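You operate a simulated robot arm through the tools that you are given. There is no shell and no other tool. Be economical: measure what you need, move in short steps, check, and stop when the job is done.

Carry out the task below with a simulated two-armed robot. There is one attempt and no reset: what you move stays moved.

## Task
Put the 17 mm socket from the top of the green bench in the green tray and the 24 mm socket on the top of the wood bench. Fetch the strainer and stand it on the top shelf of the hose rack. Press the shut button three times. Put the blue nozzle that says "55 psi" from the top of the tool box on top of the white filter box there and the blue nozzle marked "45 psi" on the back of the pump stand. Put the brush on the top of the tool box away on the upper step. Take the water bottle from the top of the long table and leave it on the second board from the bottom of the black shelf. Stack the blue case that says "straps" from the top of the long table on top of the blue case labelled "fuses". Take the white can and leave it on top of the brown carton on the top of the desk. Count the black bottles on the top of the long table, then put as many of the dressing cartons from the top of the long table on the middle of the work bench. Open the top drawer. Any order will do. Set down upright: strainer, blue nozzle, water bottle, white can.

The check looks at the end state, three seconds after you hand in, the way a careful person would. Anything else that was tipped, shoved, dropped, spilled or broken makes it a failure.

## Robot
Two 6-joint arms with two-finger parallel grippers on one trunk, on a base that drives. Base frame: it is fixed to the floor where the robot stands at the start and does not move with it; the origin is under the middle of the robot, x ahead of it, y to its left, z up; the surface under the hand at the start is at about z = 0.8. Units: m, rad, N and s.
The left shoulder is at the start at [0.05, 0.17, 1.25], the right one opposite. Each reaches about 1.092 m from its shoulder. Places, roughly: back of the pump stand (40x15 cm) [-1.84, 6.94, 0.74]; black bottle [-11.5, 1.5, 0.75]; blue case [-10.75, 1.5, 0.75]; blue nozzle [-5.75, 6.75, 1]; brown carton [-12.75, 0.5, 0.75]; brush (9x4x5 cm) [-5.6, 6.9, 0.9]; dressing carton [-11.25, 1.25, 0.75]; filter box [-5.75, 6.5, 1]; green tray (39x19 cm) [0.06, 2.62, 0.84]; middle of the work bench [-9.6, -1.5, 0.9]; second board of the black shelf [-14.6, 1.3, 0.6]; shut button [-4.8, 4.8, 0.8]; socket [0.5, 0, 0.75]; strainer (8x8x14 cm) [0.6, 0, 0.9]; top drawer [-13.9, 1.5, 0.9]; top of the wood bench [0.2, 2, 0.9]; top shelf of the hose rack [0.4, 1.2, 0.9]; upper step (57x15 cm) [-7.56, 4.36, 0.88]; water bottle (7x7x20 cm) [-10.3, 1.3, 0.8]; white can [-11, 1.25, 0.75]. Payload 1.57 kg a hand.
The TCP of each hand is the grasp point between the finger pads, 0.03 m short of the fingertips. In the tool frame z runs along the fingers and y along their closing line. The gripper opens to 0.08 m. The fingers are 0.017 m wide and 0.012 m thick; the gripper's body (0.04 by 0.082 m) begins 0.08 m behind the TCP.
Orientation is told as [roll, pitch, yaw] about the base's x, y, z axes, in that order, counted from this pose: with the fingers straight down and closing along the base's y, the tool's x points along the base's -x, its y along +y and its z along -z.

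## Interface
- The arms move only by the tool apply_moves. It takes "left_deltas", "right_deltas" or both (then of equal length, played together; a hand with none holds still); each is a list of rows, each a list of 7 numbers: the finger opening in m, from 0 to 0.08, then the shift along the tool's x, y, z in m, then the turn, a rotation vector about the tool's x, y, z in rad. In form: [[claw, x, y, z, rx, ry, rz], ...]. A call has 1 to 12 rows; each row is the pose to reach, as a shift and turn from the pose commanded when the call began, along the tool's axes at that moment. Rows are played at 5 a second. More than 0.05 m and 0.15 rad between two rows, or a gripper value outside its range, and nothing of the call is played. A pose out of reach is approached as far as the arm can. The call stops where the force on the tool passes 40 N (or 10 N more than at its start, if that is more) or the arm is blocked; 0.2 s more then pass. Each finger travels about 0.072 m/s and halts on what it meets, pressing with about 39 N; the grip force reading is that of the motor and also rises with nothing between the fingers. The clock runs only during rows and for 0.2 s after the last one: add rows that repeat a pose to give the fingers time. It gives the time, the measured TCP pose, the force on the tool (base axes), the opening and the grip force at its end, in the units of the frame above (readings bear some noise), with the torque about the TCP (base axes, N m) and any sound that the robot's microphone picked up, and new pictures: "pictures" is both (left out), scene, wrist or none (wrist: the cameras of the hands that moved).
- Cameras (640 x 400 px; columns grow to the right, rows downward): "scene" is now at [0.002, 0.0493, 1.821]; the picture's right is [0.65, -0.76, 0.00], its down [-0.66, -0.56, -0.51] and it looks along [0.39, 0.33, -0.86] (base axes); focal length 249 px, centre (320, 200). "left" rides on the left gripper at [0.072, 0.007, -0.122] in its tool frame; the picture's right is [-0.09, 1.00, 0.00], its down [-0.84, -0.08, -0.54] and it looks along [-0.54, -0.05, 0.84] (tool axes); focal length 238 px, centre (320, 200). "right" rides on the right gripper at [0.072, -0.007, -0.122] in its tool frame; the picture's right is [0.09, 1.00, 0.00], its down [-0.84, 0.08, -0.54] and it looks along [-0.54, 0.05, 0.84] (tool axes); focal length 238 px, centre (320, 200). There is no depth. A picture from a camera that has moved, and an enlarged one, comes with that camera's place and axes in the base frame and with its lens. The place of the scene camera against the robot may be out by one fixed shift of up to 0.025 m in any direction.
- raise_lower(by): slides the trunk up (or, below 0, down) by that many m; the arms and the scene camera ride with it, the base frame stays. It gives what a move gives, with no picture.
- base_move(legs): drives the robot by 1 to 6 legs, each [ahead, left, turn to the left] in m, m and rad, along the robot's own axes; the way and the turn of a leg run together, so that a leg with both is an arc; at most 1.5 m and 3.142 rad a leg. The arms and the cameras ride along, it lands a little off, and it stops where it bumps. It gives what a move gives, and a new picture of the scene camera.
- head_to(pan, tilt): turns the head with the scene camera to pan (to the left, within 1.501 rad either way) and tilt (down, from -0.506 to 1.204), counted from straight ahead of the robot. It gives what a move gives, and a new picture of the scene camera.
- inspect(camera, box): a new picture of the part [left, top, right, bottom] of that camera's present view, enlarged. It takes no simulated time.
- close_job(): hands the job in; it is judged then, once.

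Work in short steps. Places have to be worked out from the pictures, the camera data and where the tool is seen: move nearer, look again, correct. Check each grasp and each placing, and mend what went wrong. You have 588 turns and 360 pictures in all, those below and enlarged ones among them. Open the grippers and draw the arms clear of the work before you hand the job in, unless the task says otherwise; then end with one line.

The tools are called after ">>>" as name(argument=value, ...) on one line, values as JSON. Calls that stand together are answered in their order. apply_moves: Moves the arms, as the interface text tells. Its arguments: {"type":"object","properties":{"left_deltas":{"type":"array","items":{"type":"array","items":{"type":"number"}}},"right_deltas":{"type":"array","items":{"type":"array","items":{"type":"number"}}},"pictures":{"type":"string","enum":["both","scene","wrist","none"]}},"required":[]} The other tools are called the same way: raise_lower (by) slides the trunk up or down; base_move (legs) drives the base; head_to (pan, tilt) turns the head that bears the scene camera; inspect (camera, box) takes an enlarged picture of a part of a camera's view; close_job () hands the job in.

At the start:

```text
clock: 0.0
left_eef_pos: [0.4572, 0.4566, 1.1404]
left_orientation: [0.002, 0.0, 0.0]
left_contact_force: [-0.5, -0.1, 0.6]
left_torque: [0.02, -0.03, 0.02]
left_grip_width: 0.08
left_grip_force: 0.0
right_eef_pos: [0.6821, 0.0147, 1.1389]
right_orientation: [-0.003, 0.0, 0.001]
right_contact_force: [-0.2, 0.2, 0.5]
right_torque: [-0.01, 0.02, -0.02]
right_grip_width: 0.08
right_grip_force: 0.1
trunk travel left (down, up): [-0.865, 0.105]
robot x, y, heading: [-0.0029, -0.0047, 0.0]
head pan, tilt: [0.703, 1.038]
```

scene: 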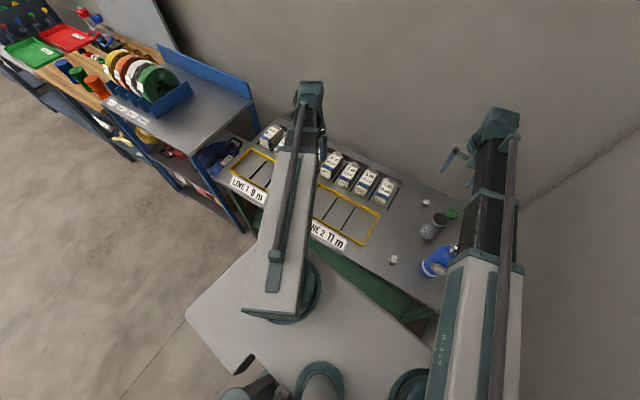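
right: 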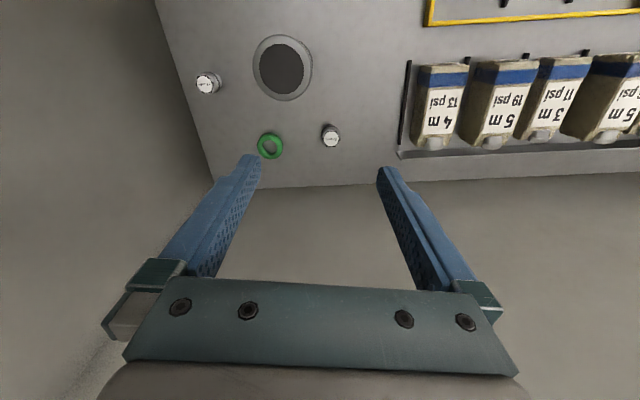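
left: 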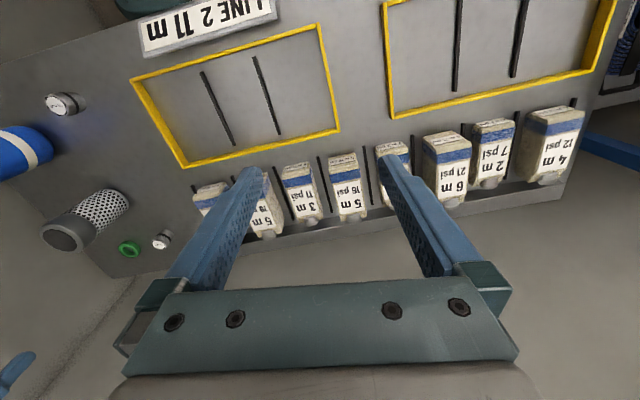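

The pictures show two sockets, the strainer and a green ring on the green bench. I'll enlarge to read the socket labels.

>>> inspect(camera="right", box=[180, 30, 360, 170])

>>> inspect(camera="left", box=[0, 80, 200, 260])

>>> inspect(camera="scene", box=[370, 180, 480, 290])

```text
2.86 times, centred on (270, 100) of right
camera zoom: at [0.61, 0.0075, 1.2621], right [-0.09, 1.0, 0.0], down [0.84, 0.08, 0.54], along [0.54, 0.05, -0.84], focal length 681 px, centre (463, 486)
```

zoom: 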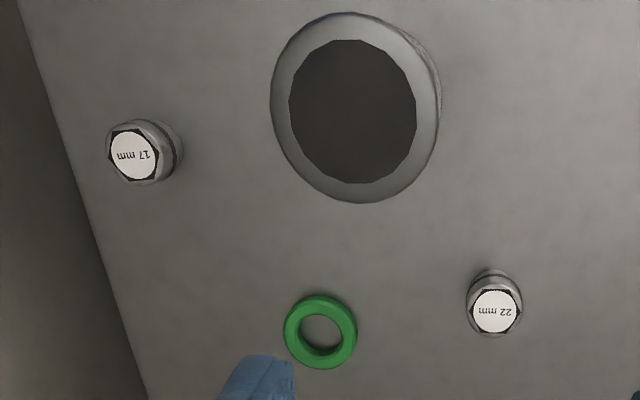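

```text
2.22 times, centred on (100, 170) of left
camera zoom: at [0.385, 0.4618, 1.2622], right [0.09, 1.0, 0.0], down [0.84, -0.08, 0.54], along [0.54, -0.05, -0.84], focal length 530 px, centre (809, 267)
```

zoom: 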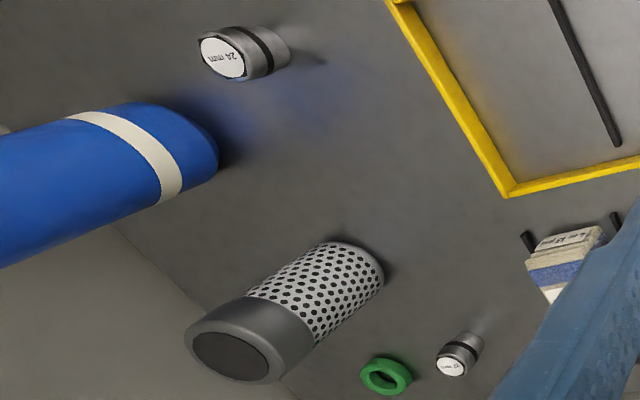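

```text
3.64 times, centred on (425, 235) of scene
camera zoom: at [0.002, 0.0493, 1.821], right [0.65, -0.76, 0.0], down [-0.66, -0.56, -0.51], along [0.39, 0.33, -0.86], focal length 904 px, centre (-62, 73)
```

zoom: 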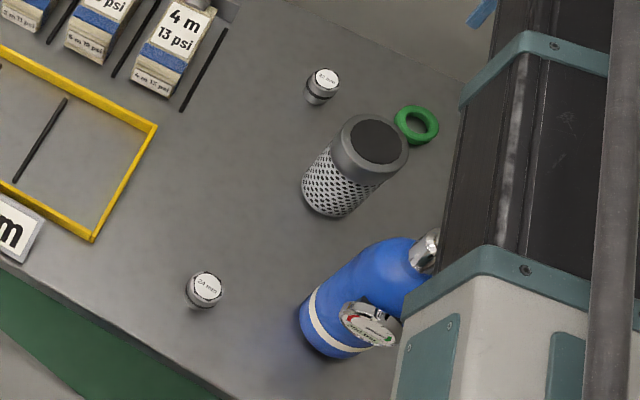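

17 mm is the socket on the far right, 24 mm is the near one, and the 22 mm is a distractor. The tall blue bottle stands under the right forearm, so I look straight ahead and to the right before moving.

>>> head_to(pan=0.0, tilt=0.9)

>>> head_to(pan=-0.7, tilt=0.7)

>>> head_to(pan=1.3, tilt=0.6)

```text
clock: 1.1
left_eef_pos: [0.4582, 0.455, 1.1399]
left_orientation: [0.001, 0.0, 0.0]
left_contact_force: [-0.1, 0.4, -0.3]
left_torque: [0.0, 0.01, -0.02]
left_grip_width: 0.0802
left_grip_force: 0.1
right_eef_pos: [0.6828, 0.0143, 1.14]
right_orientation: [-0.001, 0.001, 0.0]
right_contact_force: [-0.1, -1.1, -1.0]
right_torque: [0.05, -0.02, -0.02]
right_grip_width: 0.0799
right_grip_force: 0.2
trunk travel left (down, up): [-0.865, 0.105]
robot x, y, heading: [0.0046, 0.0022, -0.001]
head pan, tilt: [0.0, 0.901]
camera scene: at [0.0262, 0.0059, 1.8308], right [0.0, -1.0, 0.0], down [-0.78, 0.0, -0.62], along [0.62, 0.0, -0.78], focal length 249 px, centre (320, 200)
```

scene: 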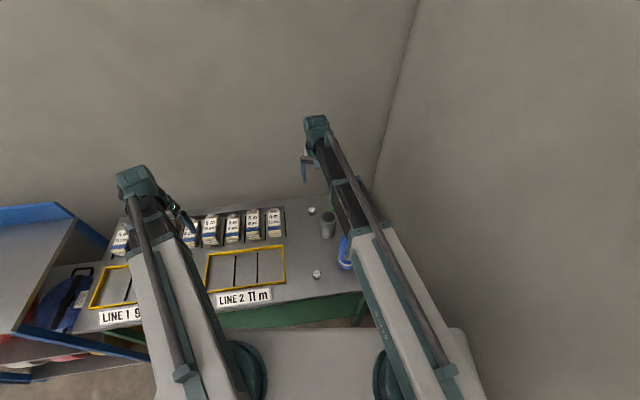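

```text
clock: 2.1
left_eef_pos: [0.4574, 0.4565, 1.1402]
left_orientation: [0.0, -0.002, 0.0]
left_contact_force: [-0.4, -0.7, 0.8]
left_torque: [0.02, -0.01, 0.01]
left_grip_width: 0.0801
left_grip_force: 0.0
right_eef_pos: [0.6824, 0.0144, 1.1399]
right_orientation: [0.0, 0.0, -0.001]
right_contact_force: [-0.2, -0.2, -0.5]
right_torque: [0.0, 0.01, 0.01]
right_grip_width: 0.08
right_grip_force: 0.0
trunk travel left (down, up): [-0.865, 0.105]
robot x, y, heading: [-0.0012, 0.003, 0.002]
head pan, tilt: [-0.7, 0.7]
camera scene: at [0.0158, -0.0489, 1.8469], right [-0.64, -0.77, 0.0], down [-0.49, 0.41, -0.76], along [0.59, -0.49, -0.64], focal length 249 px, centre (320, 200)
```

scene: 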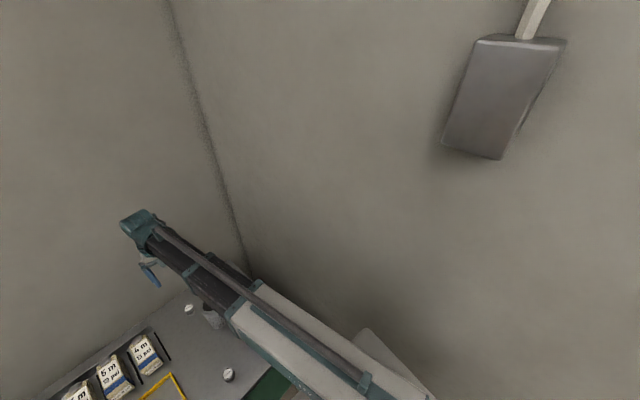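

```text
clock: 4.1
left_eef_pos: [0.4585, 0.4544, 1.1392]
left_orientation: [0.0, 0.0, 0.0]
left_contact_force: [0.4, 1.0, 0.4]
left_torque: [0.02, 0.01, 0.01]
left_grip_width: 0.0798
left_grip_force: 0.0
right_eef_pos: [0.6819, 0.0141, 1.1392]
right_orientation: [0.0, -0.001, 0.001]
right_contact_force: [0.5, 0.0, -0.2]
right_torque: [0.02, 0.03, 0.0]
right_grip_width: 0.0799
right_grip_force: 0.1
trunk travel left (down, up): [-0.865, 0.105]
robot x, y, heading: [0.0029, -0.0014, 0.001]
head pan, tilt: [1.3, 0.6]
camera scene: at [-0.0256, 0.0909, 1.8556], right [0.96, -0.27, 0.0], down [-0.15, -0.54, -0.83], along [0.22, 0.79, -0.56], focal length 249 px, centre (320, 200)
```

scene: 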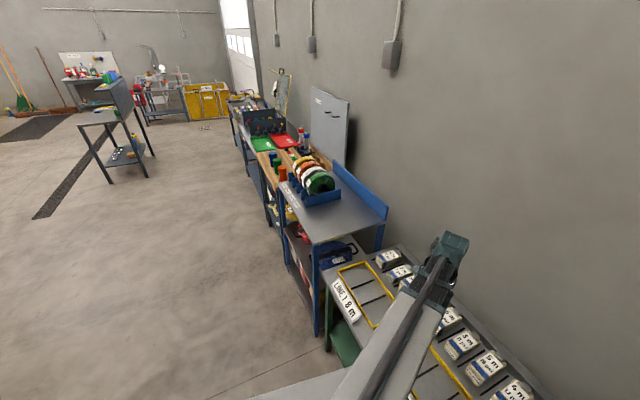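

The right wall is close and the bottle stands under the right forearm's line. I drive 0.3 m left, so that both arms reach in from the left of the bottle.

>>> base_move(legs=[[0, 0.3, 0]])

>>> head_to(pan=-0.3, tilt=0.95)

```text
clock: 6.2
left_eef_pos: [0.4592, 0.7618, 1.1398]
left_orientation: [-0.001, -0.001, -0.004]
left_contact_force: [0.1, 0.6, 0.1]
left_torque: [-0.04, 0.02, -0.01]
left_grip_width: 0.0804
left_grip_force: 0.1
right_eef_pos: [0.6828, 0.3206, 1.1396]
right_orientation: [-0.002, 0.0, -0.005]
right_contact_force: [0.0, 0.2, 0.5]
right_torque: [-0.02, -0.02, 0.01]
right_grip_width: 0.0799
right_grip_force: 0.1
trunk travel left (down, up): [-0.865, 0.105]
robot x, y, heading: [0.0015, 0.308, -0.003]
head pan, tilt: [1.3, 0.6]
camera scene: at [-0.025, 0.3995, 1.8555], right [0.96, -0.27, 0.0], down [-0.15, -0.54, -0.82], along [0.22, 0.79, -0.57], focal length 249 px, centre (320, 200)
```

scene: 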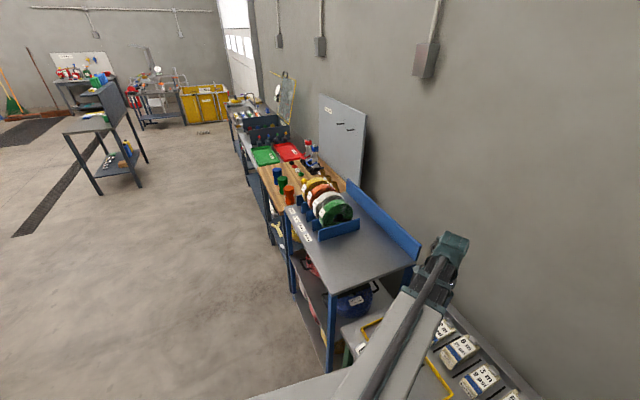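

```text
clock: 7.8
left_eef_pos: [0.4603, 0.7614, 1.139]
left_orientation: [0.0, 0.001, -0.005]
left_contact_force: [-0.2, -0.1, -0.2]
left_torque: [-0.02, -0.02, 0.03]
left_grip_width: 0.0801
left_grip_force: 0.0
right_eef_pos: [0.6829, 0.3184, 1.1403]
right_orientation: [0.0, 0.0, -0.004]
right_contact_force: [0.7, -0.3, 1.2]
right_torque: [-0.01, 0.0, 0.02]
right_grip_width: 0.0799
right_grip_force: 0.0
trunk travel left (down, up): [-0.865, 0.105]
robot x, y, heading: [0.0026, 0.3066, 0.0]
head pan, tilt: [-0.3, 0.949]
camera scene: at [0.0206, 0.2913, 1.8272], right [-0.3, -0.95, 0.0], down [-0.78, 0.24, -0.58], along [0.56, -0.17, -0.81], focal length 249 px, centre (320, 200)
```

scene: 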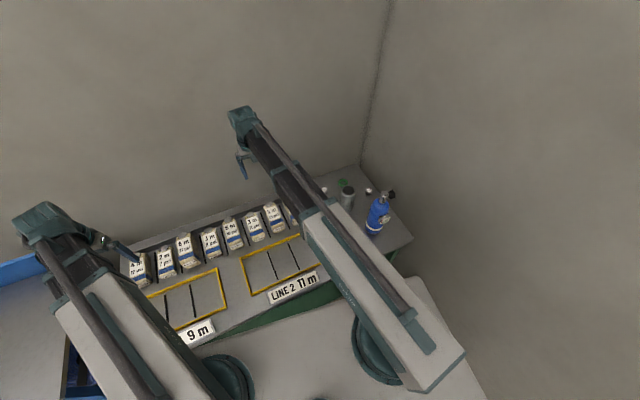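

Rack's top shelf near end is clear. I bring the right hand above the strainer at the present height and look.

>>> apply_moves(right_deltas=[[0.08, 0.007, -0.048, 0, 0, 0, 0], [0.08, 0.014, -0.096, 0, 0, 0, 0], [0.08, 0.02, -0.144, 0, 0, 0, 0], [0.08, 0.027, -0.192, 0, 0, 0, 0], [0.08, 0.034, -0.24, 0, 0, 0, 0], [0.08, 0.04, -0.288, 0, 0, 0, 0], [0.08, 0.048, -0.336, 0, 0, 0, 0], [0.08, 0.048, -0.352, 0, 0, 0, 0], [0.08, 0.048, -0.352, 0, 0, 0, 0]], pictures="both")

```text
clock: 9.8
left_eef_pos: [0.4594, 0.7621, 1.1401]
left_orientation: [-0.001, -0.001, -0.003]
left_contact_force: [-0.7, 0.3, -0.1]
left_torque: [-0.01, 0.01, 0.01]
left_grip_width: 0.08
left_grip_force: 0.0
right_eef_pos: [0.633, -0.0325, 1.1397]
right_orientation: [0.001, -0.003, -0.004]
right_contact_force: [0.1, -1.8, -0.1]
right_torque: [0.0, 0.02, 0.01]
right_grip_width: 0.0798
right_grip_force: 0.1
right hand out of reach, approached as far as the arm can: row 7
trunk travel left (down, up): [-0.865, 0.105]
robot x, y, heading: [0.0032, 0.3081, -0.001]
head pan, tilt: [-0.3, 0.949]
camera scene: at [0.0204, 0.2912, 1.8272], right [-0.3, -0.95, 0.0], down [-0.78, 0.24, -0.58], along [0.56, -0.17, -0.81], focal length 249 px, centre (320, 200)
camera right: at [0.5604, -0.0395, 1.2621], right [-0.09, 1.0, 0.0], down [0.84, 0.08, 0.54], along [0.54, 0.05, -0.84], focal length 238 px, centre (320, 200)
```

scene: 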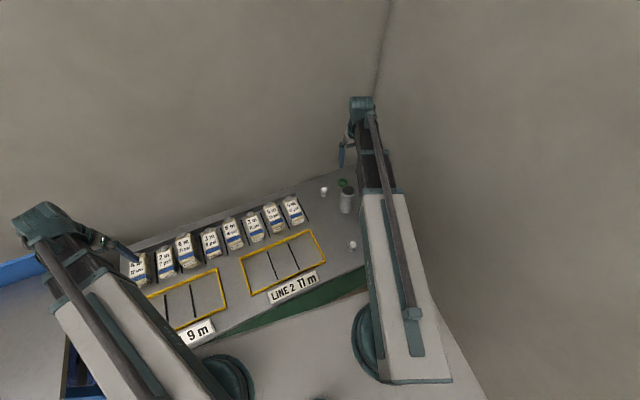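
right: 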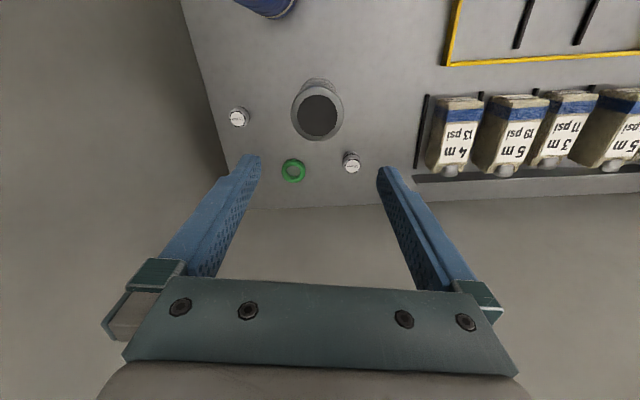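

The strainer's centre works out at (0.633, −0.036), right under the hand. I descend to z≈0.90 and look before closing.

>>> apply_moves(right_deltas=[[0.08, 0, -0.003, 0.04, 0, 0, 0], [0.08, 0, -0.003, 0.08, 0, 0, 0], [0.08, 0, -0.003, 0.12, 0, 0, 0], [0.08, 0, -0.003, 0.15, 0, 0, 0]], pictures="both")

```text
clock: 10.8
left_eef_pos: [0.4601, 0.7611, 1.14]
left_orientation: [0.0, 0.0, -0.003]
left_contact_force: [1.3, 0.5, 0.4]
left_torque: [0.01, 0.01, 0.01]
left_grip_width: 0.0799
left_grip_force: 0.1
right_eef_pos: [0.633, -0.0333, 1.1405]
right_orientation: [0.0, -0.001, -0.001]
right_contact_force: [0.5, -0.1, 0.1]
right_torque: [0.02, -0.01, 0.01]
right_grip_width: 0.0799
right_grip_force: 0.2
right hand out of reach, approached as far as the arm can: row 1, 2, 3, 4
trunk travel left (down, up): [-0.865, 0.105]
robot x, y, heading: [0.0024, 0.3092, 0.001]
head pan, tilt: [-0.3, 0.949]
camera scene: at [0.0205, 0.2912, 1.8272], right [-0.3, -0.95, 0.0], down [-0.78, 0.24, -0.58], along [0.56, -0.17, -0.81], focal length 249 px, centre (320, 200)
camera right: at [0.5606, -0.039, 1.2621], right [-0.09, 1.0, 0.0], down [0.84, 0.08, 0.54], along [0.54, 0.05, -0.84], focal length 238 px, centre (320, 200)
```

scene: 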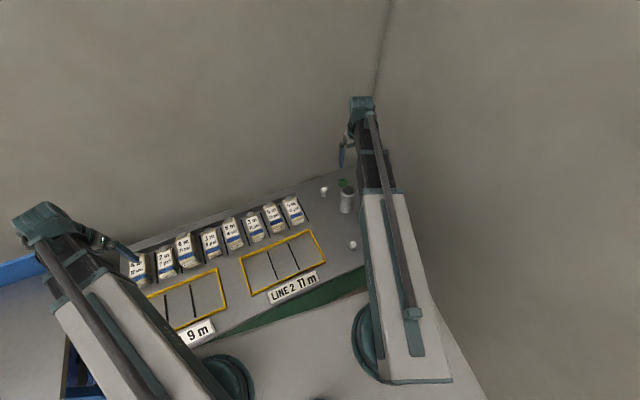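
right: 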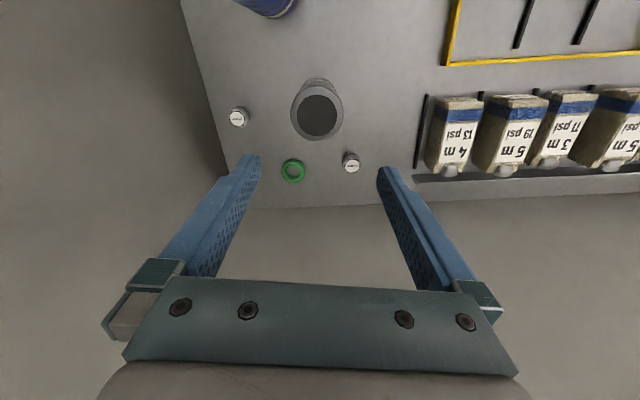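

Descending is refused as out of reach, perhaps a wrist limit since the arm points to the right. I turn the hand in line with the arm (yaw −0.28) and try a small descent.

>>> apply_moves(right_deltas=[[0.08, 0, -0.002, 0, 0, 0, 0.14], [0.08, 0, -0.002, 0, 0, 0, 0.28], [0.08, 0, -0.002, 0.04, 0, 0, 0.28], [0.08, 0, -0.002, 0.06, 0, 0, 0.28]], pictures="none")

```text
clock: 11.8
left_eef_pos: [0.46, 0.7615, 1.1396]
left_orientation: [0.0, 0.0, -0.005]
left_contact_force: [-1.4, 0.1, -0.2]
left_torque: [0.05, -0.01, 0.0]
left_grip_width: 0.0803
left_grip_force: 0.0
right_eef_pos: [0.6314, -0.0355, 1.1402]
right_orientation: [0.0, 0.0, -0.282]
right_contact_force: [0.2, 1.0, -0.6]
right_torque: [0.02, -0.02, 0.01]
right_grip_width: 0.0798
right_grip_force: 0.0
right hand out of reach, approached as far as the arm can: row 3, 4
trunk travel left (down, up): [-0.865, 0.105]
robot x, y, heading: [-0.0003, 0.3061, -0.001]
head pan, tilt: [-0.3, 0.949]
```

Yaw works but not descending, so the arm's low limit is reached and the trunk must go down. First I lift the left hand out of the way so that it stays clear, then lower by a test amount.

>>> apply_moves(left_deltas=[[0.08, 0, 0, -0.045, 0, 0, 0], [0.08, 0, 0, -0.09, 0, 0, 0], [0.08, 0, 0, -0.135, 0, 0, 0], [0.08, 0, 0, -0.18, 0, 0, 0], [0.08, 0, 0, -0.22, 0, 0, 0]], pictures="none")

>>> raise_lower(by=-0.1)

>>> inspect(camera="right", box=[0, 0, 640, 400])

>>> head_to(pan=-0.5, tilt=0.95)

```text
clock: 13.0
left_eef_pos: [0.4604, 0.7601, 1.1391]
left_orientation: [0.001, 0.0, -0.003]
left_contact_force: [-0.5, -0.1, 0.7]
left_torque: [0.03, 0.02, 0.02]
left_grip_width: 0.0802
left_grip_force: 0.0
left hand out of reach, approached as far as the arm can: row 1, 2, 3, 4, 5
right_eef_pos: [0.6318, -0.0365, 1.1402]
right_orientation: [0.0, 0.001, -0.284]
right_contact_force: [0.3, 0.0, -0.3]
right_torque: [0.0, -0.03, 0.01]
right_grip_width: 0.08
right_grip_force: 0.1
trunk travel left (down, up): [-0.865, 0.105]
robot x, y, heading: [0.001, 0.3067, -0.003]
head pan, tilt: [-0.3, 0.949]
```

```text
clock: 14.3
left_eef_pos: [0.4598, 0.7612, 1.0396]
left_orientation: [0.0, -0.001, -0.004]
left_contact_force: [-0.1, 1.2, 0.1]
left_torque: [0.01, 0.0, -0.01]
left_grip_width: 0.0801
left_grip_force: 0.0
right_eef_pos: [0.6326, -0.0347, 1.0395]
right_orientation: [-0.001, 0.001, -0.283]
right_contact_force: [-0.4, -0.5, -0.5]
right_torque: [0.0, -0.01, 0.01]
right_grip_width: 0.0798
right_grip_force: 0.1
trunk travel left (down, up): [-0.765, 0.205]
robot x, y, heading: [0.0031, 0.3105, -0.004]
head pan, tilt: [-0.3, 0.949]
```

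```text
1.00 times, centred on (320, 200) of right (not enlarged: the box is as wide or as high as the picture)
camera zoom: at [0.5607, -0.022, 1.1622], right [0.19, 0.98, 0.0], down [0.83, -0.16, 0.54], along [0.53, -0.1, -0.84], focal length 238 px, centre (320, 200)
```

zoom: 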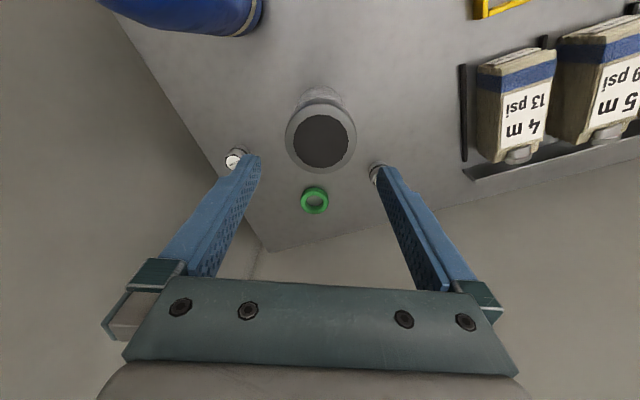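

```text
clock: 15.1
left_eef_pos: [0.4598, 0.7611, 1.0393]
left_orientation: [0.001, 0.0, -0.005]
left_contact_force: [-0.7, -0.1, 0.4]
left_torque: [0.02, -0.02, 0.02]
left_grip_width: 0.0801
left_grip_force: 0.0
right_eef_pos: [0.6324, -0.0359, 1.0397]
right_orientation: [0.0, -0.001, -0.284]
right_contact_force: [-0.2, 0.2, 0.1]
right_torque: [-0.02, -0.01, 0.0]
right_grip_width: 0.0798
right_grip_force: 0.0
trunk travel left (down, up): [-0.765, 0.205]
robot x, y, heading: [0.0037, 0.3067, -0.002]
head pan, tilt: [-0.499, 0.949]
camera scene: at [0.0149, 0.278, 1.7272], right [-0.48, -0.88, 0.0], down [-0.71, 0.39, -0.58], along [0.51, -0.28, -0.81], focal length 249 px, centre (320, 200)
```

scene: 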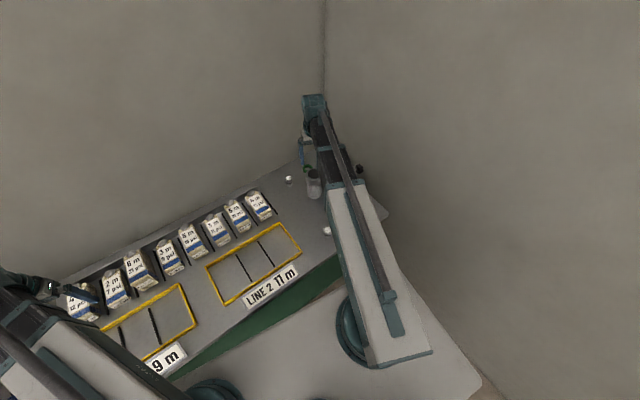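

The arms turn out to be planar (SCARA-like): height comes from the trunk. I retract the left hand off the bench before lowering further.

>>> apply_moves(left_deltas=[[0.08, 0.045, 0, 0, 0, 0, 0], [0.08, 0.09, 0, 0, 0, 0, 0], [0.08, 0.135, 0, 0, 0, 0, 0], [0.08, 0.18, 0, 0, 0, 0, 0], [0.08, 0.22, 0, 0, 0, 0, 0], [0.08, 0.26, 0, 0, 0, 0, 0]], pictures="none")

>>> head_to(pan=0.5, tilt=1.0)

```text
clock: 16.5
left_eef_pos: [0.2403, 0.8385, 1.0399]
left_orientation: [-0.002, -0.001, -0.002]
left_contact_force: [0.2, 0.0, 0.2]
left_torque: [-0.02, 0.0, -0.05]
left_grip_width: 0.0801
left_grip_force: 0.0
left hand out of reach, approached as far as the arm can: row 3, 4, 5, 6
right_eef_pos: [0.6313, -0.0365, 1.0396]
right_orientation: [0.0, -0.001, -0.283]
right_contact_force: [-0.5, -0.2, -0.1]
right_torque: [0.0, -0.02, 0.05]
right_grip_width: 0.0799
right_grip_force: 0.1
trunk travel left (down, up): [-0.765, 0.205]
robot x, y, heading: [-0.0061, 0.3084, -0.004]
head pan, tilt: [-0.499, 0.949]
```

```text
clock: 17.8
left_eef_pos: [0.2422, 0.8376, 1.0393]
left_orientation: [0.0, 0.0, -0.002]
left_contact_force: [-0.2, 0.0, -0.2]
left_torque: [0.01, 0.01, -0.02]
left_grip_width: 0.0799
left_grip_force: 0.1
right_eef_pos: [0.6309, -0.0369, 1.0404]
right_orientation: [0.001, 0.0, -0.283]
right_contact_force: [-0.1, -0.3, 0.3]
right_torque: [0.0, 0.0, 0.06]
right_grip_width: 0.0802
right_grip_force: 0.1
trunk travel left (down, up): [-0.765, 0.205]
robot x, y, heading: [-0.0008, 0.3085, -0.001]
head pan, tilt: [0.499, 1.0]
camera scene: at [0.0124, 0.346, 1.7236], right [0.48, -0.88, 0.0], down [-0.74, -0.4, -0.54], along [0.48, 0.26, -0.84], focal length 249 px, centre (320, 200)
```

scene: 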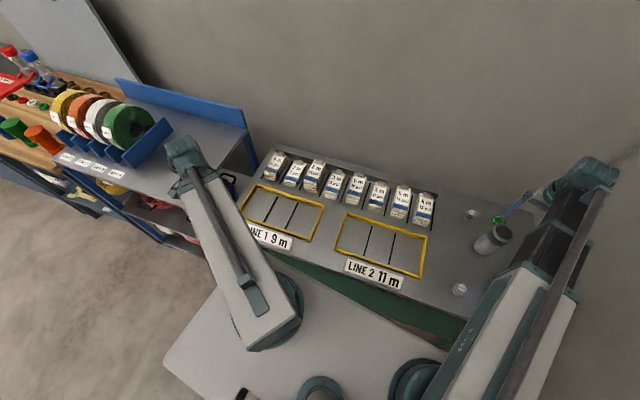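

The arms are telescopic with a minimum radius. The left hand sits at the bench's edge, so I swing it further back to about (0.05, 0.92).

>>> apply_moves(left_deltas=[[0.08, 0.045, 0.022, 0, 0, 0, 0], [0.08, 0.09, 0.05, 0, 0, 0, 0], [0.08, 0.13, 0.07, 0, 0, 0, 0], [0.08, 0.17, 0.09, 0, 0, 0, 0], [0.08, 0.2, 0.1, 0, 0, 0, 0], [0.08, 0.24, 0.1, 0, 0, 0, 0]], pictures="none")

>>> raise_lower(by=-0.08)

>>> inspect(camera="right", box=[0, 0, 640, 400])

```text
refused: row 2 steps farther than a row can; nothing moved
```

```text
clock: 18.9
left_eef_pos: [0.2413, 0.8369, 0.9593]
left_orientation: [-0.003, -0.001, -0.004]
left_contact_force: [-0.5, 0.3, -0.3]
left_torque: [0.0, 0.03, 0.01]
left_grip_width: 0.08
left_grip_force: 0.1
right_eef_pos: [0.6318, -0.0367, 0.9603]
right_orientation: [0.0, 0.0, -0.283]
right_contact_force: [-0.1, 0.1, 0.7]
right_torque: [0.02, 0.01, -0.01]
right_grip_width: 0.0801
right_grip_force: 0.1
trunk travel left (down, up): [-0.685, 0.285]
robot x, y, heading: [0.0023, 0.3059, -0.001]
head pan, tilt: [0.499, 1.0]
```

```text
1.00 times, centred on (320, 200) of right (not enlarged: the box is as wide or as high as the picture)
camera zoom: at [0.5607, -0.022, 1.0822], right [0.19, 0.98, 0.0], down [0.83, -0.16, 0.54], along [0.53, -0.1, -0.84], focal length 238 px, centre (320, 200)
```

zoom: 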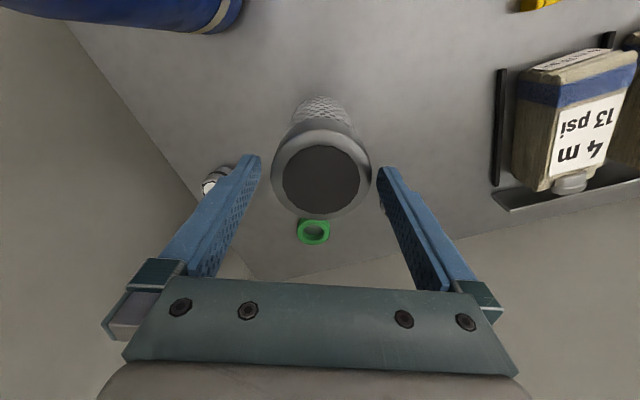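

The strainer is centred between the fingers. I move the left hand away with legal steps, then lower to z≈0.90.

>>> apply_moves(left_deltas=[[0.08, 0.04, 0.018, 0, 0, 0, 0], [0.08, 0.08, 0.036, 0, 0, 0, 0], [0.08, 0.12, 0.054, 0, 0, 0, 0], [0.08, 0.16, 0.07, 0, 0, 0, 0], [0.08, 0.2, 0.08, 0, 0, 0, 0]], pictures="none")

>>> raise_lower(by=-0.06)

>>> apply_moves(right_deltas=[[0.05, 0, 0, 0, 0, 0, 0], [0.05, 0, 0, 0, 0, 0, 0], [0.05, 0, 0, 0, 0, 0, 0]], pictures="wrist")

```text
clock: 20.1
left_eef_pos: [0.0432, 0.9165, 0.9582]
left_orientation: [-0.002, 0.0, -0.004]
left_contact_force: [0.1, 0.4, -1.3]
left_torque: [0.02, 0.03, 0.01]
left_grip_width: 0.0799
left_grip_force: 0.1
right_eef_pos: [0.631, -0.0362, 0.9598]
right_orientation: [-0.002, 0.002, -0.283]
right_contact_force: [-0.1, -0.3, 0.0]
right_torque: [-0.01, 0.0, 0.02]
right_grip_width: 0.0801
right_grip_force: 0.0
trunk travel left (down, up): [-0.685, 0.285]
robot x, y, heading: [0.0006, 0.3094, -0.003]
head pan, tilt: [0.499, 1.0]
```

```text
clock: 21.1
left_eef_pos: [0.0435, 0.9161, 0.9]
left_orientation: [-0.003, 0.0, -0.003]
left_contact_force: [-0.1, 0.0, 0.4]
left_torque: [-0.04, 0.04, -0.04]
left_grip_width: 0.0799
left_grip_force: 0.1
right_eef_pos: [0.6329, -0.0361, 0.8997]
right_orientation: [-0.001, 0.001, -0.282]
right_contact_force: [0.4, -0.1, 0.7]
right_torque: [0.0, 0.02, 0.0]
right_grip_width: 0.0802
right_grip_force: 0.0
trunk travel left (down, up): [-0.625, 0.345]
robot x, y, heading: [-0.001, 0.3076, -0.002]
head pan, tilt: [0.499, 1.0]
```

```text
clock: 21.9
left_eef_pos: [0.0438, 0.9179, 0.8991]
left_orientation: [-0.003, 0.002, -0.003]
left_contact_force: [-0.4, 0.1, -0.4]
left_torque: [0.01, -0.03, 0.0]
left_grip_width: 0.0798
left_grip_force: 0.0
right_eef_pos: [0.6319, -0.0344, 0.9004]
right_orientation: [0.0, 0.0, -0.281]
right_contact_force: [0.8, 2.5, 1.5]
right_torque: [0.02, -0.06, 0.04]
right_grip_width: 0.0712
right_grip_force: 38.8
trunk travel left (down, up): [-0.625, 0.345]
robot x, y, heading: [0.0059, 0.3051, 0.001]
head pan, tilt: [0.499, 1.0]
camera right: at [0.5609, -0.0216, 1.0222], right [0.19, 0.98, 0.0], down [0.83, -0.16, 0.54], along [0.53, -0.1, -0.84], focal length 238 px, centre (320, 200)
```

right: 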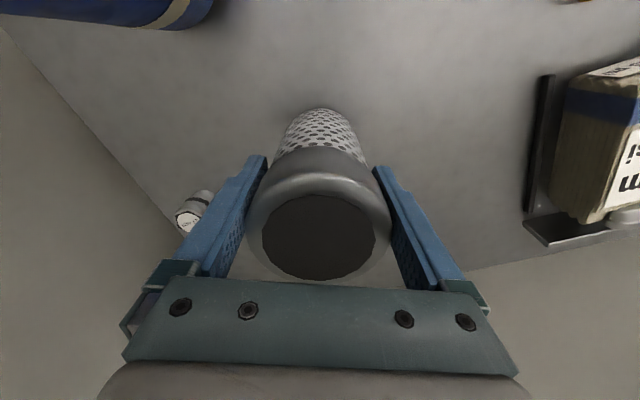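

Gripped (0.071 m, 39 N). I raise 0.2 m, back off 0.3 m and drive left 0.8 m to face the hose rack.

>>> raise_lower(by=0.2)

>>> base_move(legs=[[-0.3, 0, 0], [0, 0.8, 0]])

>>> head_to(pan=0.1, tilt=0.8)

```text
clock: 24.1
left_eef_pos: [0.0439, 0.916, 1.1006]
left_orientation: [-0.001, 0.001, -0.005]
left_contact_force: [0.2, -0.4, 0.8]
left_torque: [0.0, 0.04, -0.03]
left_grip_width: 0.08
left_grip_force: 0.0
right_eef_pos: [0.6319, -0.036, 1.0993]
right_orientation: [0.0, 0.0, -0.284]
right_contact_force: [-0.1, -0.1, -6.5]
right_torque: [0.0, 0.05, 0.0]
right_grip_width: 0.07
right_grip_force: 38.7
trunk travel left (down, up): [-0.825, 0.145]
robot x, y, heading: [-0.0008, 0.3067, -0.007]
head pan, tilt: [0.499, 1.0]
```

```text
clock: 29.9
left_eef_pos: [-0.241, 1.6988, 1.0984]
left_orientation: [-0.001, -0.001, -0.011]
left_contact_force: [1.0, -0.9, 0.6]
left_torque: [-0.05, 0.01, -0.01]
left_grip_width: 0.08
left_grip_force: 0.1
right_eef_pos: [0.3398, 0.7413, 1.1003]
right_orientation: [-0.001, 0.0, -0.29]
right_contact_force: [-0.5, 0.9, -5.8]
right_torque: [0.01, 0.01, -0.03]
right_grip_width: 0.0701
right_grip_force: 39.0
trunk travel left (down, up): [-0.825, 0.145]
robot x, y, heading: [-0.2891, 1.0919, -0.013]
head pan, tilt: [0.499, 1.0]
camera scene: at [-0.2759, 1.1284, 1.7835], right [0.47, -0.88, 0.0], down [-0.74, -0.4, -0.54], along [0.48, 0.25, -0.84], focal length 249 px, centre (320, 200)
```

scene: 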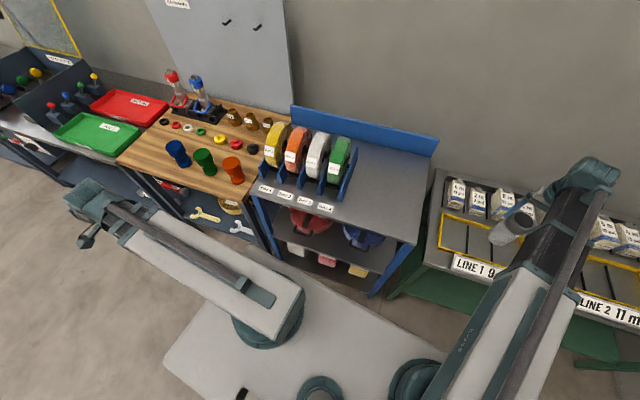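

```text
clock: 30.8
left_eef_pos: [-0.2409, 1.6986, 1.0998]
left_orientation: [-0.001, 0.0, -0.009]
left_contact_force: [-0.1, -0.2, 0.4]
left_torque: [0.0, 0.02, 0.02]
left_grip_width: 0.0801
left_grip_force: 0.1
right_eef_pos: [0.3409, 0.7413, 1.0993]
right_orientation: [0.002, 0.001, -0.291]
right_contact_force: [-1.0, -0.5, -5.6]
right_torque: [-0.01, 0.03, 0.01]
right_grip_width: 0.0701
right_grip_force: 39.2
trunk travel left (down, up): [-0.825, 0.145]
robot x, y, heading: [-0.2902, 1.0883, -0.013]
head pan, tilt: [0.099, 0.799]
camera scene: at [-0.2571, 1.1022, 1.7987], right [0.09, -1.0, 0.0], down [-0.71, -0.06, -0.7], along [0.69, 0.06, -0.72], focal length 249 px, centre (320, 200)
```

scene: 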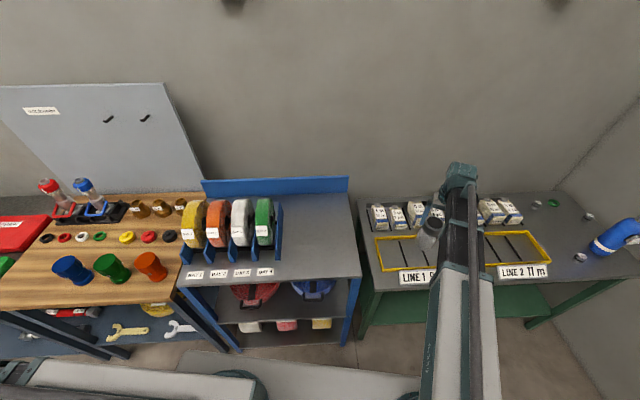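

The rack's top shelf is free between y≈1.02 and 1.30, x≈0.19–0.64. I swing the strainer over (0.42, 1.16).

>>> apply_moves(right_deltas=[[0.05, 0.004, 0.043, 0, 0, 0, 0], [0.05, 0.009, 0.085, 0, 0, 0, 0], [0.05, 0.013, 0.128, 0, 0, 0, 0], [0.05, 0.017, 0.17, 0, 0, 0, 0], [0.05, 0.022, 0.213, 0, 0, 0, 0], [0.05, 0.026, 0.255, 0, 0, 0, 0], [0.05, 0.03, 0.298, 0, 0, 0, 0], [0.05, 0.035, 0.34, 0, 0, 0, 0], [0.05, 0.039, 0.383, 0, 0, 0, 0], [0.05, 0.0435, 0.425, 0, 0, 0, 0], [0.05, 0.0435, 0.425, 0, 0, 0, 0]], pictures="both")

```text
clock: 33.2
left_eef_pos: [-0.2404, 1.6989, 1.0994]
left_orientation: [-0.002, 0.001, -0.011]
left_contact_force: [-0.8, -0.8, 0.0]
left_torque: [-0.02, 0.01, 0.01]
left_grip_width: 0.0804
left_grip_force: 0.1
right_eef_pos: [0.4197, 1.1587, 1.0993]
right_orientation: [-0.001, 0.001, -0.293]
right_contact_force: [-0.2, 0.5, -5.7]
right_torque: [-0.01, 0.04, 0.01]
right_grip_width: 0.07
right_grip_force: 38.7
trunk travel left (down, up): [-0.825, 0.145]
robot x, y, heading: [-0.2899, 1.0886, -0.008]
head pan, tilt: [0.099, 0.799]
camera scene: at [-0.2571, 1.1021, 1.7987], right [0.09, -1.0, 0.0], down [-0.71, -0.06, -0.7], along [0.69, 0.06, -0.72], focal length 249 px, centre (320, 200)
camera right: at [0.3491, 1.1736, 1.2219], right [0.2, 0.98, 0.0], down [0.82, -0.17, 0.54], along [0.53, -0.11, -0.84], focal length 238 px, centre (320, 200)
```

scene: 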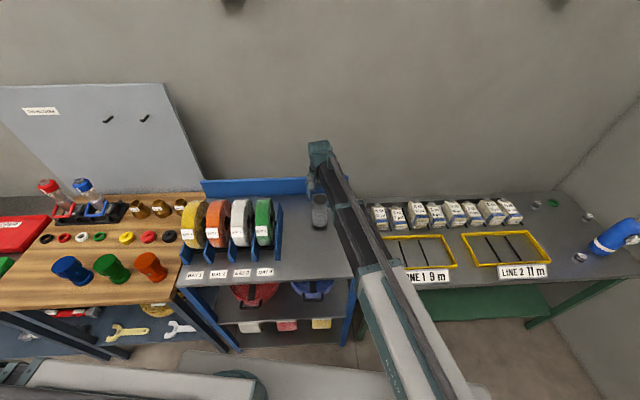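
right: 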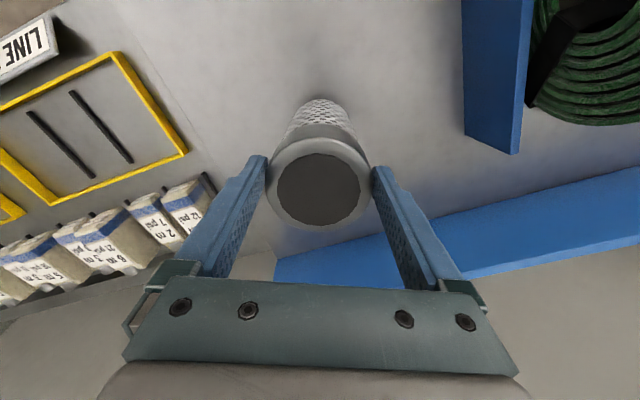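

Well above the free area. I lower to near the shelf in steps and watch the force.

>>> raise_lower(by=-0.07)

>>> inspect(camera="right", box=[0, 0, 640, 400])

```text
clock: 34.3
left_eef_pos: [-0.2403, 1.6982, 1.0287]
left_orientation: [-0.002, 0.002, -0.012]
left_contact_force: [-0.7, -0.3, 0.1]
left_torque: [-0.03, -0.02, -0.02]
left_grip_width: 0.0799
left_grip_force: 0.0
right_eef_pos: [0.4208, 1.1588, 1.0276]
right_orientation: [-0.002, -0.002, -0.291]
right_contact_force: [0.4, -0.2, -5.4]
right_torque: [-0.02, 0.06, -0.01]
right_grip_width: 0.0705
right_grip_force: 33.7
trunk travel left (down, up): [-0.755, 0.215]
robot x, y, heading: [-0.2841, 1.0907, -0.011]
head pan, tilt: [0.099, 0.799]
```

```text
1.00 times, centred on (320, 200) of right (not enlarged: the box is as wide or as high as the picture)
camera zoom: at [0.3495, 1.1734, 1.1512], right [0.2, 0.98, 0.0], down [0.82, -0.17, 0.54], along [0.53, -0.11, -0.84], focal length 238 px, centre (320, 200)
```

zoom: 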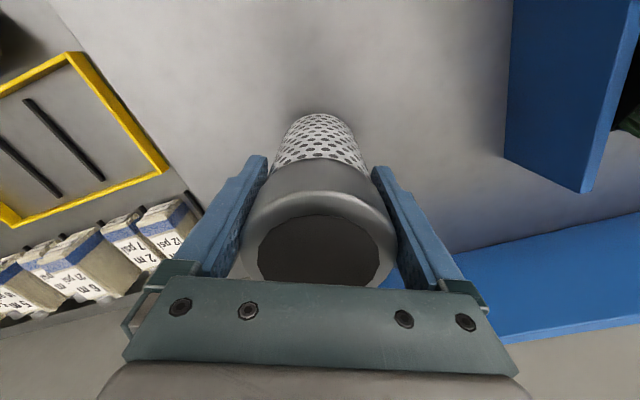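

The strainer slid a little in the grip and seems now to have met the shelf. I check closely from the head.

>>> inspect(camera="scene", box=[270, 160, 370, 260])

```text
4.00 times, centred on (320, 210) of scene
camera zoom: at [-0.2567, 1.1025, 1.7281], right [0.09, -1.0, 0.0], down [-0.71, -0.06, -0.7], along [0.69, 0.06, -0.72], focal length 995 px, centre (320, 160)
```

zoom: 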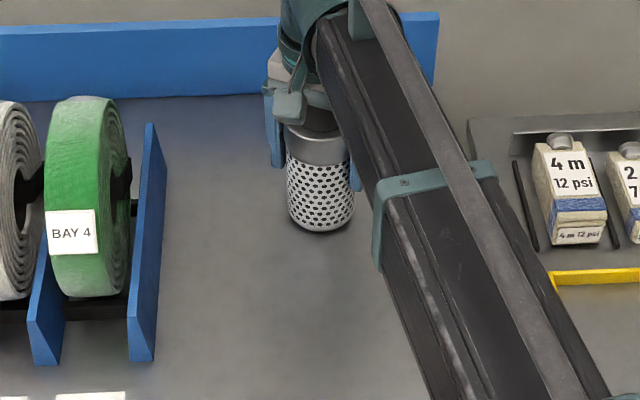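

I can't tell contact for sure; I lower by 1.5 cm and read the force.

>>> raise_lower(by=-0.015)

>>> inspect(camera="scene", box=[270, 160, 370, 260])

```text
clock: 34.9
left_eef_pos: [-0.2415, 1.6992, 1.015]
left_orientation: [-0.001, -0.001, -0.01]
left_contact_force: [-0.4, 0.2, -0.9]
left_torque: [0.01, 0.02, 0.04]
left_grip_width: 0.0799
left_grip_force: 0.1
right_eef_pos: [0.4178, 1.1602, 1.016]
right_orientation: [0.001, 0.0, -0.29]
right_contact_force: [-1.6, 1.6, 17.7]
right_torque: [-0.08, -0.35, 0.07]
right_grip_width: 0.0705
right_grip_force: 39.3
trunk travel left (down, up): [-0.74, 0.23]
robot x, y, heading: [-0.2895, 1.0868, -0.01]
head pan, tilt: [0.099, 0.799]
```

```text
4.00 times, centred on (320, 210) of scene
camera zoom: at [-0.2598, 1.1025, 1.7135], right [0.09, -1.0, 0.0], down [-0.71, -0.06, -0.7], along [0.7, 0.06, -0.72], focal length 995 px, centre (320, 160)
```

zoom: 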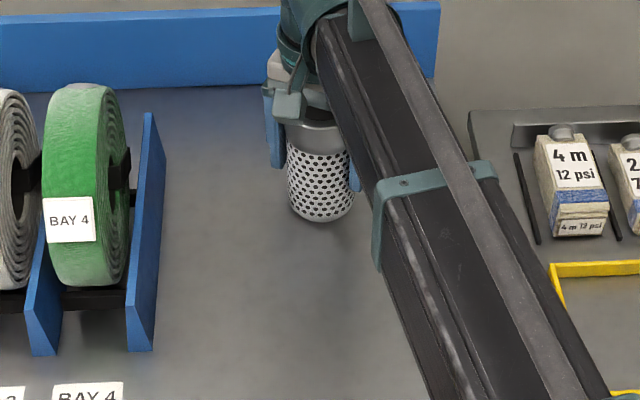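

Contact (+18 N): it stands on the shelf. I open the hand and look.

>>> apply_moves(right_deltas=[[0.08, 0, 0, 0, 0, 0, 0], [0.08, 0, 0, 0, 0, 0, 0], [0.08, 0, 0, 0, 0, 0, 0]], pictures="wrist")

```text
clock: 35.7
left_eef_pos: [-0.2408, 1.6975, 1.0148]
left_orientation: [-0.001, 0.0, -0.011]
left_contact_force: [0.0, 0.3, -1.2]
left_torque: [-0.01, -0.02, 0.0]
left_grip_width: 0.0801
left_grip_force: 0.1
right_eef_pos: [0.4197, 1.1597, 1.0154]
right_orientation: [0.0, -0.001, -0.29]
right_contact_force: [-1.5, -0.6, -0.6]
right_torque: [0.01, -0.01, -0.02]
right_grip_width: 0.0799
right_grip_force: 0.1
trunk travel left (down, up): [-0.74, 0.23]
robot x, y, heading: [-0.2884, 1.0889, -0.01]
head pan, tilt: [0.099, 0.799]
camera right: at [0.3488, 1.1736, 1.1371], right [0.2, 0.98, 0.0], down [0.82, -0.16, 0.54], along [0.53, -0.11, -0.84], focal length 238 px, centre (320, 200)
```

right: 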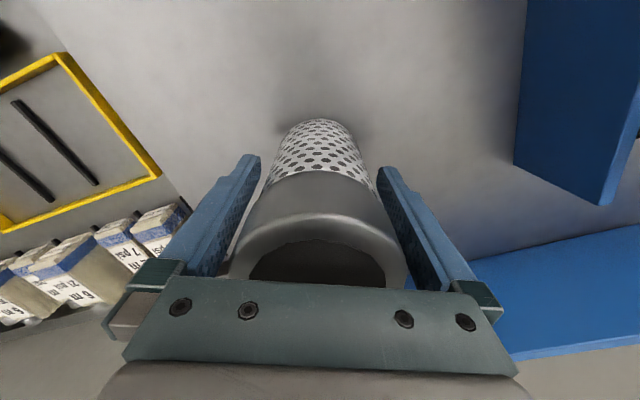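

Released. I raise the trunk 0.2 m and check that it stands.

>>> raise_lower(by=0.2)

>>> inspect(camera="right", box=[0, 0, 640, 400])

>>> inspect(camera="scene", box=[270, 160, 430, 260])

```text
clock: 37.9
left_eef_pos: [-0.2414, 1.6979, 1.2151]
left_orientation: [-0.001, 0.0, -0.012]
left_contact_force: [-0.6, 0.1, 0.5]
left_torque: [0.02, 0.0, 0.0]
left_grip_width: 0.0799
left_grip_force: 0.0
right_eef_pos: [0.4204, 1.1589, 1.2142]
right_orientation: [0.001, 0.001, -0.29]
right_contact_force: [0.1, -0.3, 0.0]
right_torque: [0.02, 0.03, -0.04]
right_grip_width: 0.08
right_grip_force: 0.1
trunk travel left (down, up): [-0.94, 0.03]
robot x, y, heading: [-0.2907, 1.0905, -0.009]
head pan, tilt: [0.099, 0.799]
```

```text
1.00 times, centred on (320, 200) of right (not enlarged: the box is as wide or as high as the picture)
camera zoom: at [0.349, 1.1737, 1.337], right [0.2, 0.98, 0.0], down [0.82, -0.16, 0.54], along [0.53, -0.11, -0.84], focal length 238 px, centre (320, 200)
```

zoom: 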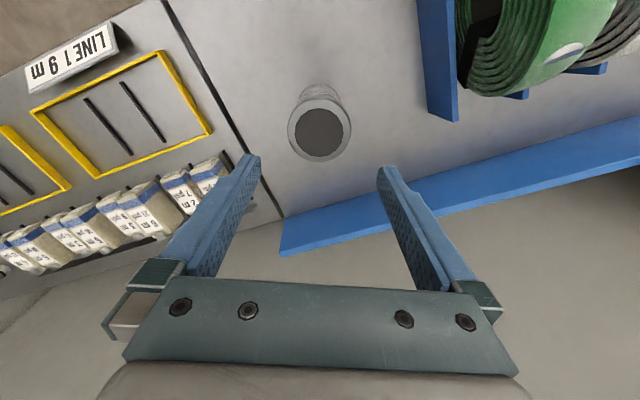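

```text
4.00 times, centred on (350, 210) of scene
camera zoom: at [-0.2575, 1.1026, 1.9137], right [0.09, -1.0, 0.0], down [-0.71, -0.06, -0.7], along [0.69, 0.06, -0.72], focal length 995 px, centre (200, 160)
```

zoom: 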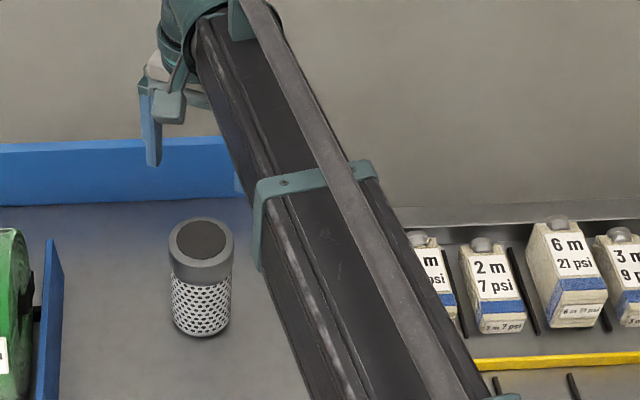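

The strainer stands. Next the sockets. The tall blue bottle blocks low arms, so for the 17 mm I'll use the left arm from a stand turned 45° right. First retract the right arm.

>>> apply_moves(right_deltas=[[0.08, 0.016, -0.041, 0, 0, 0, 0], [0.08, 0.032, -0.081, 0, 0, 0, 0], [0.08, 0.048, -0.122, 0, 0, 0, 0], [0.08, 0.064, -0.162, 0, 0, 0, 0], [0.08, 0.081, -0.203, 0, 0, 0, 0], [0.08, 0.097, -0.243, 0, 0, 0, 0], [0.08, 0.113, -0.284, 0, 0, 0, 0]], pictures="none")

>>> base_move(legs=[[0, -0.66, 0], [0, 0, -0.785]])

>>> head_to(pan=0.0, tilt=0.9)

```text
clock: 39.5
left_eef_pos: [-0.2417, 1.697, 1.216]
left_orientation: [-0.003, -0.001, -0.011]
left_contact_force: [-0.1, 0.4, -0.2]
left_torque: [0.03, -0.05, -0.01]
left_grip_width: 0.0801
left_grip_force: 0.1
right_eef_pos: [0.2308, 0.918, 1.2151]
right_orientation: [0.0, -0.001, -0.29]
right_contact_force: [-1.0, 0.2, 0.1]
right_torque: [0.02, 0.01, -0.03]
right_grip_width: 0.0799
right_grip_force: 0.1
trunk travel left (down, up): [-0.94, 0.03]
robot x, y, heading: [-0.2872, 1.0879, -0.007]
head pan, tilt: [0.099, 0.799]
```

```text
clock: 45.2
left_eef_pos: [0.1703, 0.8279, 1.2145]
left_orientation: [-0.002, 0.0, -0.802]
left_contact_force: [-0.5, -0.4, 0.1]
left_torque: [-0.01, 0.02, -0.03]
left_grip_width: 0.0802
left_grip_force: 0.0
right_eef_pos: [-0.0504, -0.0562, 1.2141]
right_orientation: [0.0, -0.001, -1.081]
right_contact_force: [-0.6, 0.0, 0.0]
right_torque: [0.01, 0.02, 0.0]
right_grip_width: 0.0799
right_grip_force: 0.0
trunk travel left (down, up): [-0.94, 0.03]
robot x, y, heading: [-0.2955, 0.4331, -0.795]
head pan, tilt: [0.099, 0.799]
camera scene: at [-0.2709, 0.4157, 1.9137], right [-0.64, -0.76, 0.0], down [-0.55, 0.46, -0.7], along [0.53, -0.45, -0.72], focal length 249 px, centre (320, 200)
```

scene: 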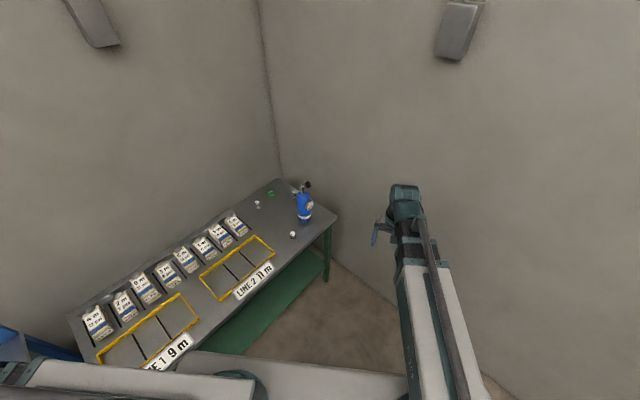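

```text
clock: 45.8
left_eef_pos: [0.1706, 0.8273, 1.2137]
left_orientation: [-0.002, 0.0, -0.801]
left_contact_force: [0.2, 0.3, 0.1]
left_torque: [-0.01, 0.02, 0.03]
left_grip_width: 0.0801
left_grip_force: 0.0
right_eef_pos: [-0.0503, -0.0564, 1.2144]
right_orientation: [0.0, -0.001, -1.079]
right_contact_force: [0.8, 0.0, -0.4]
right_torque: [0.02, 0.0, 0.0]
right_grip_width: 0.08
right_grip_force: 0.0
trunk travel left (down, up): [-0.94, 0.03]
robot x, y, heading: [-0.2949, 0.4308, -0.804]
head pan, tilt: [0.0, 0.901]
camera scene: at [-0.2799, 0.4138, 1.9058], right [-0.72, -0.7, 0.0], down [-0.55, 0.56, -0.62], along [0.43, -0.45, -0.78], focal length 249 px, centre (320, 200)
```

scene: 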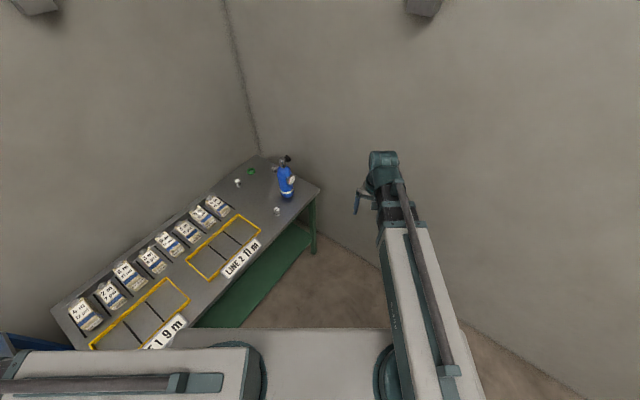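

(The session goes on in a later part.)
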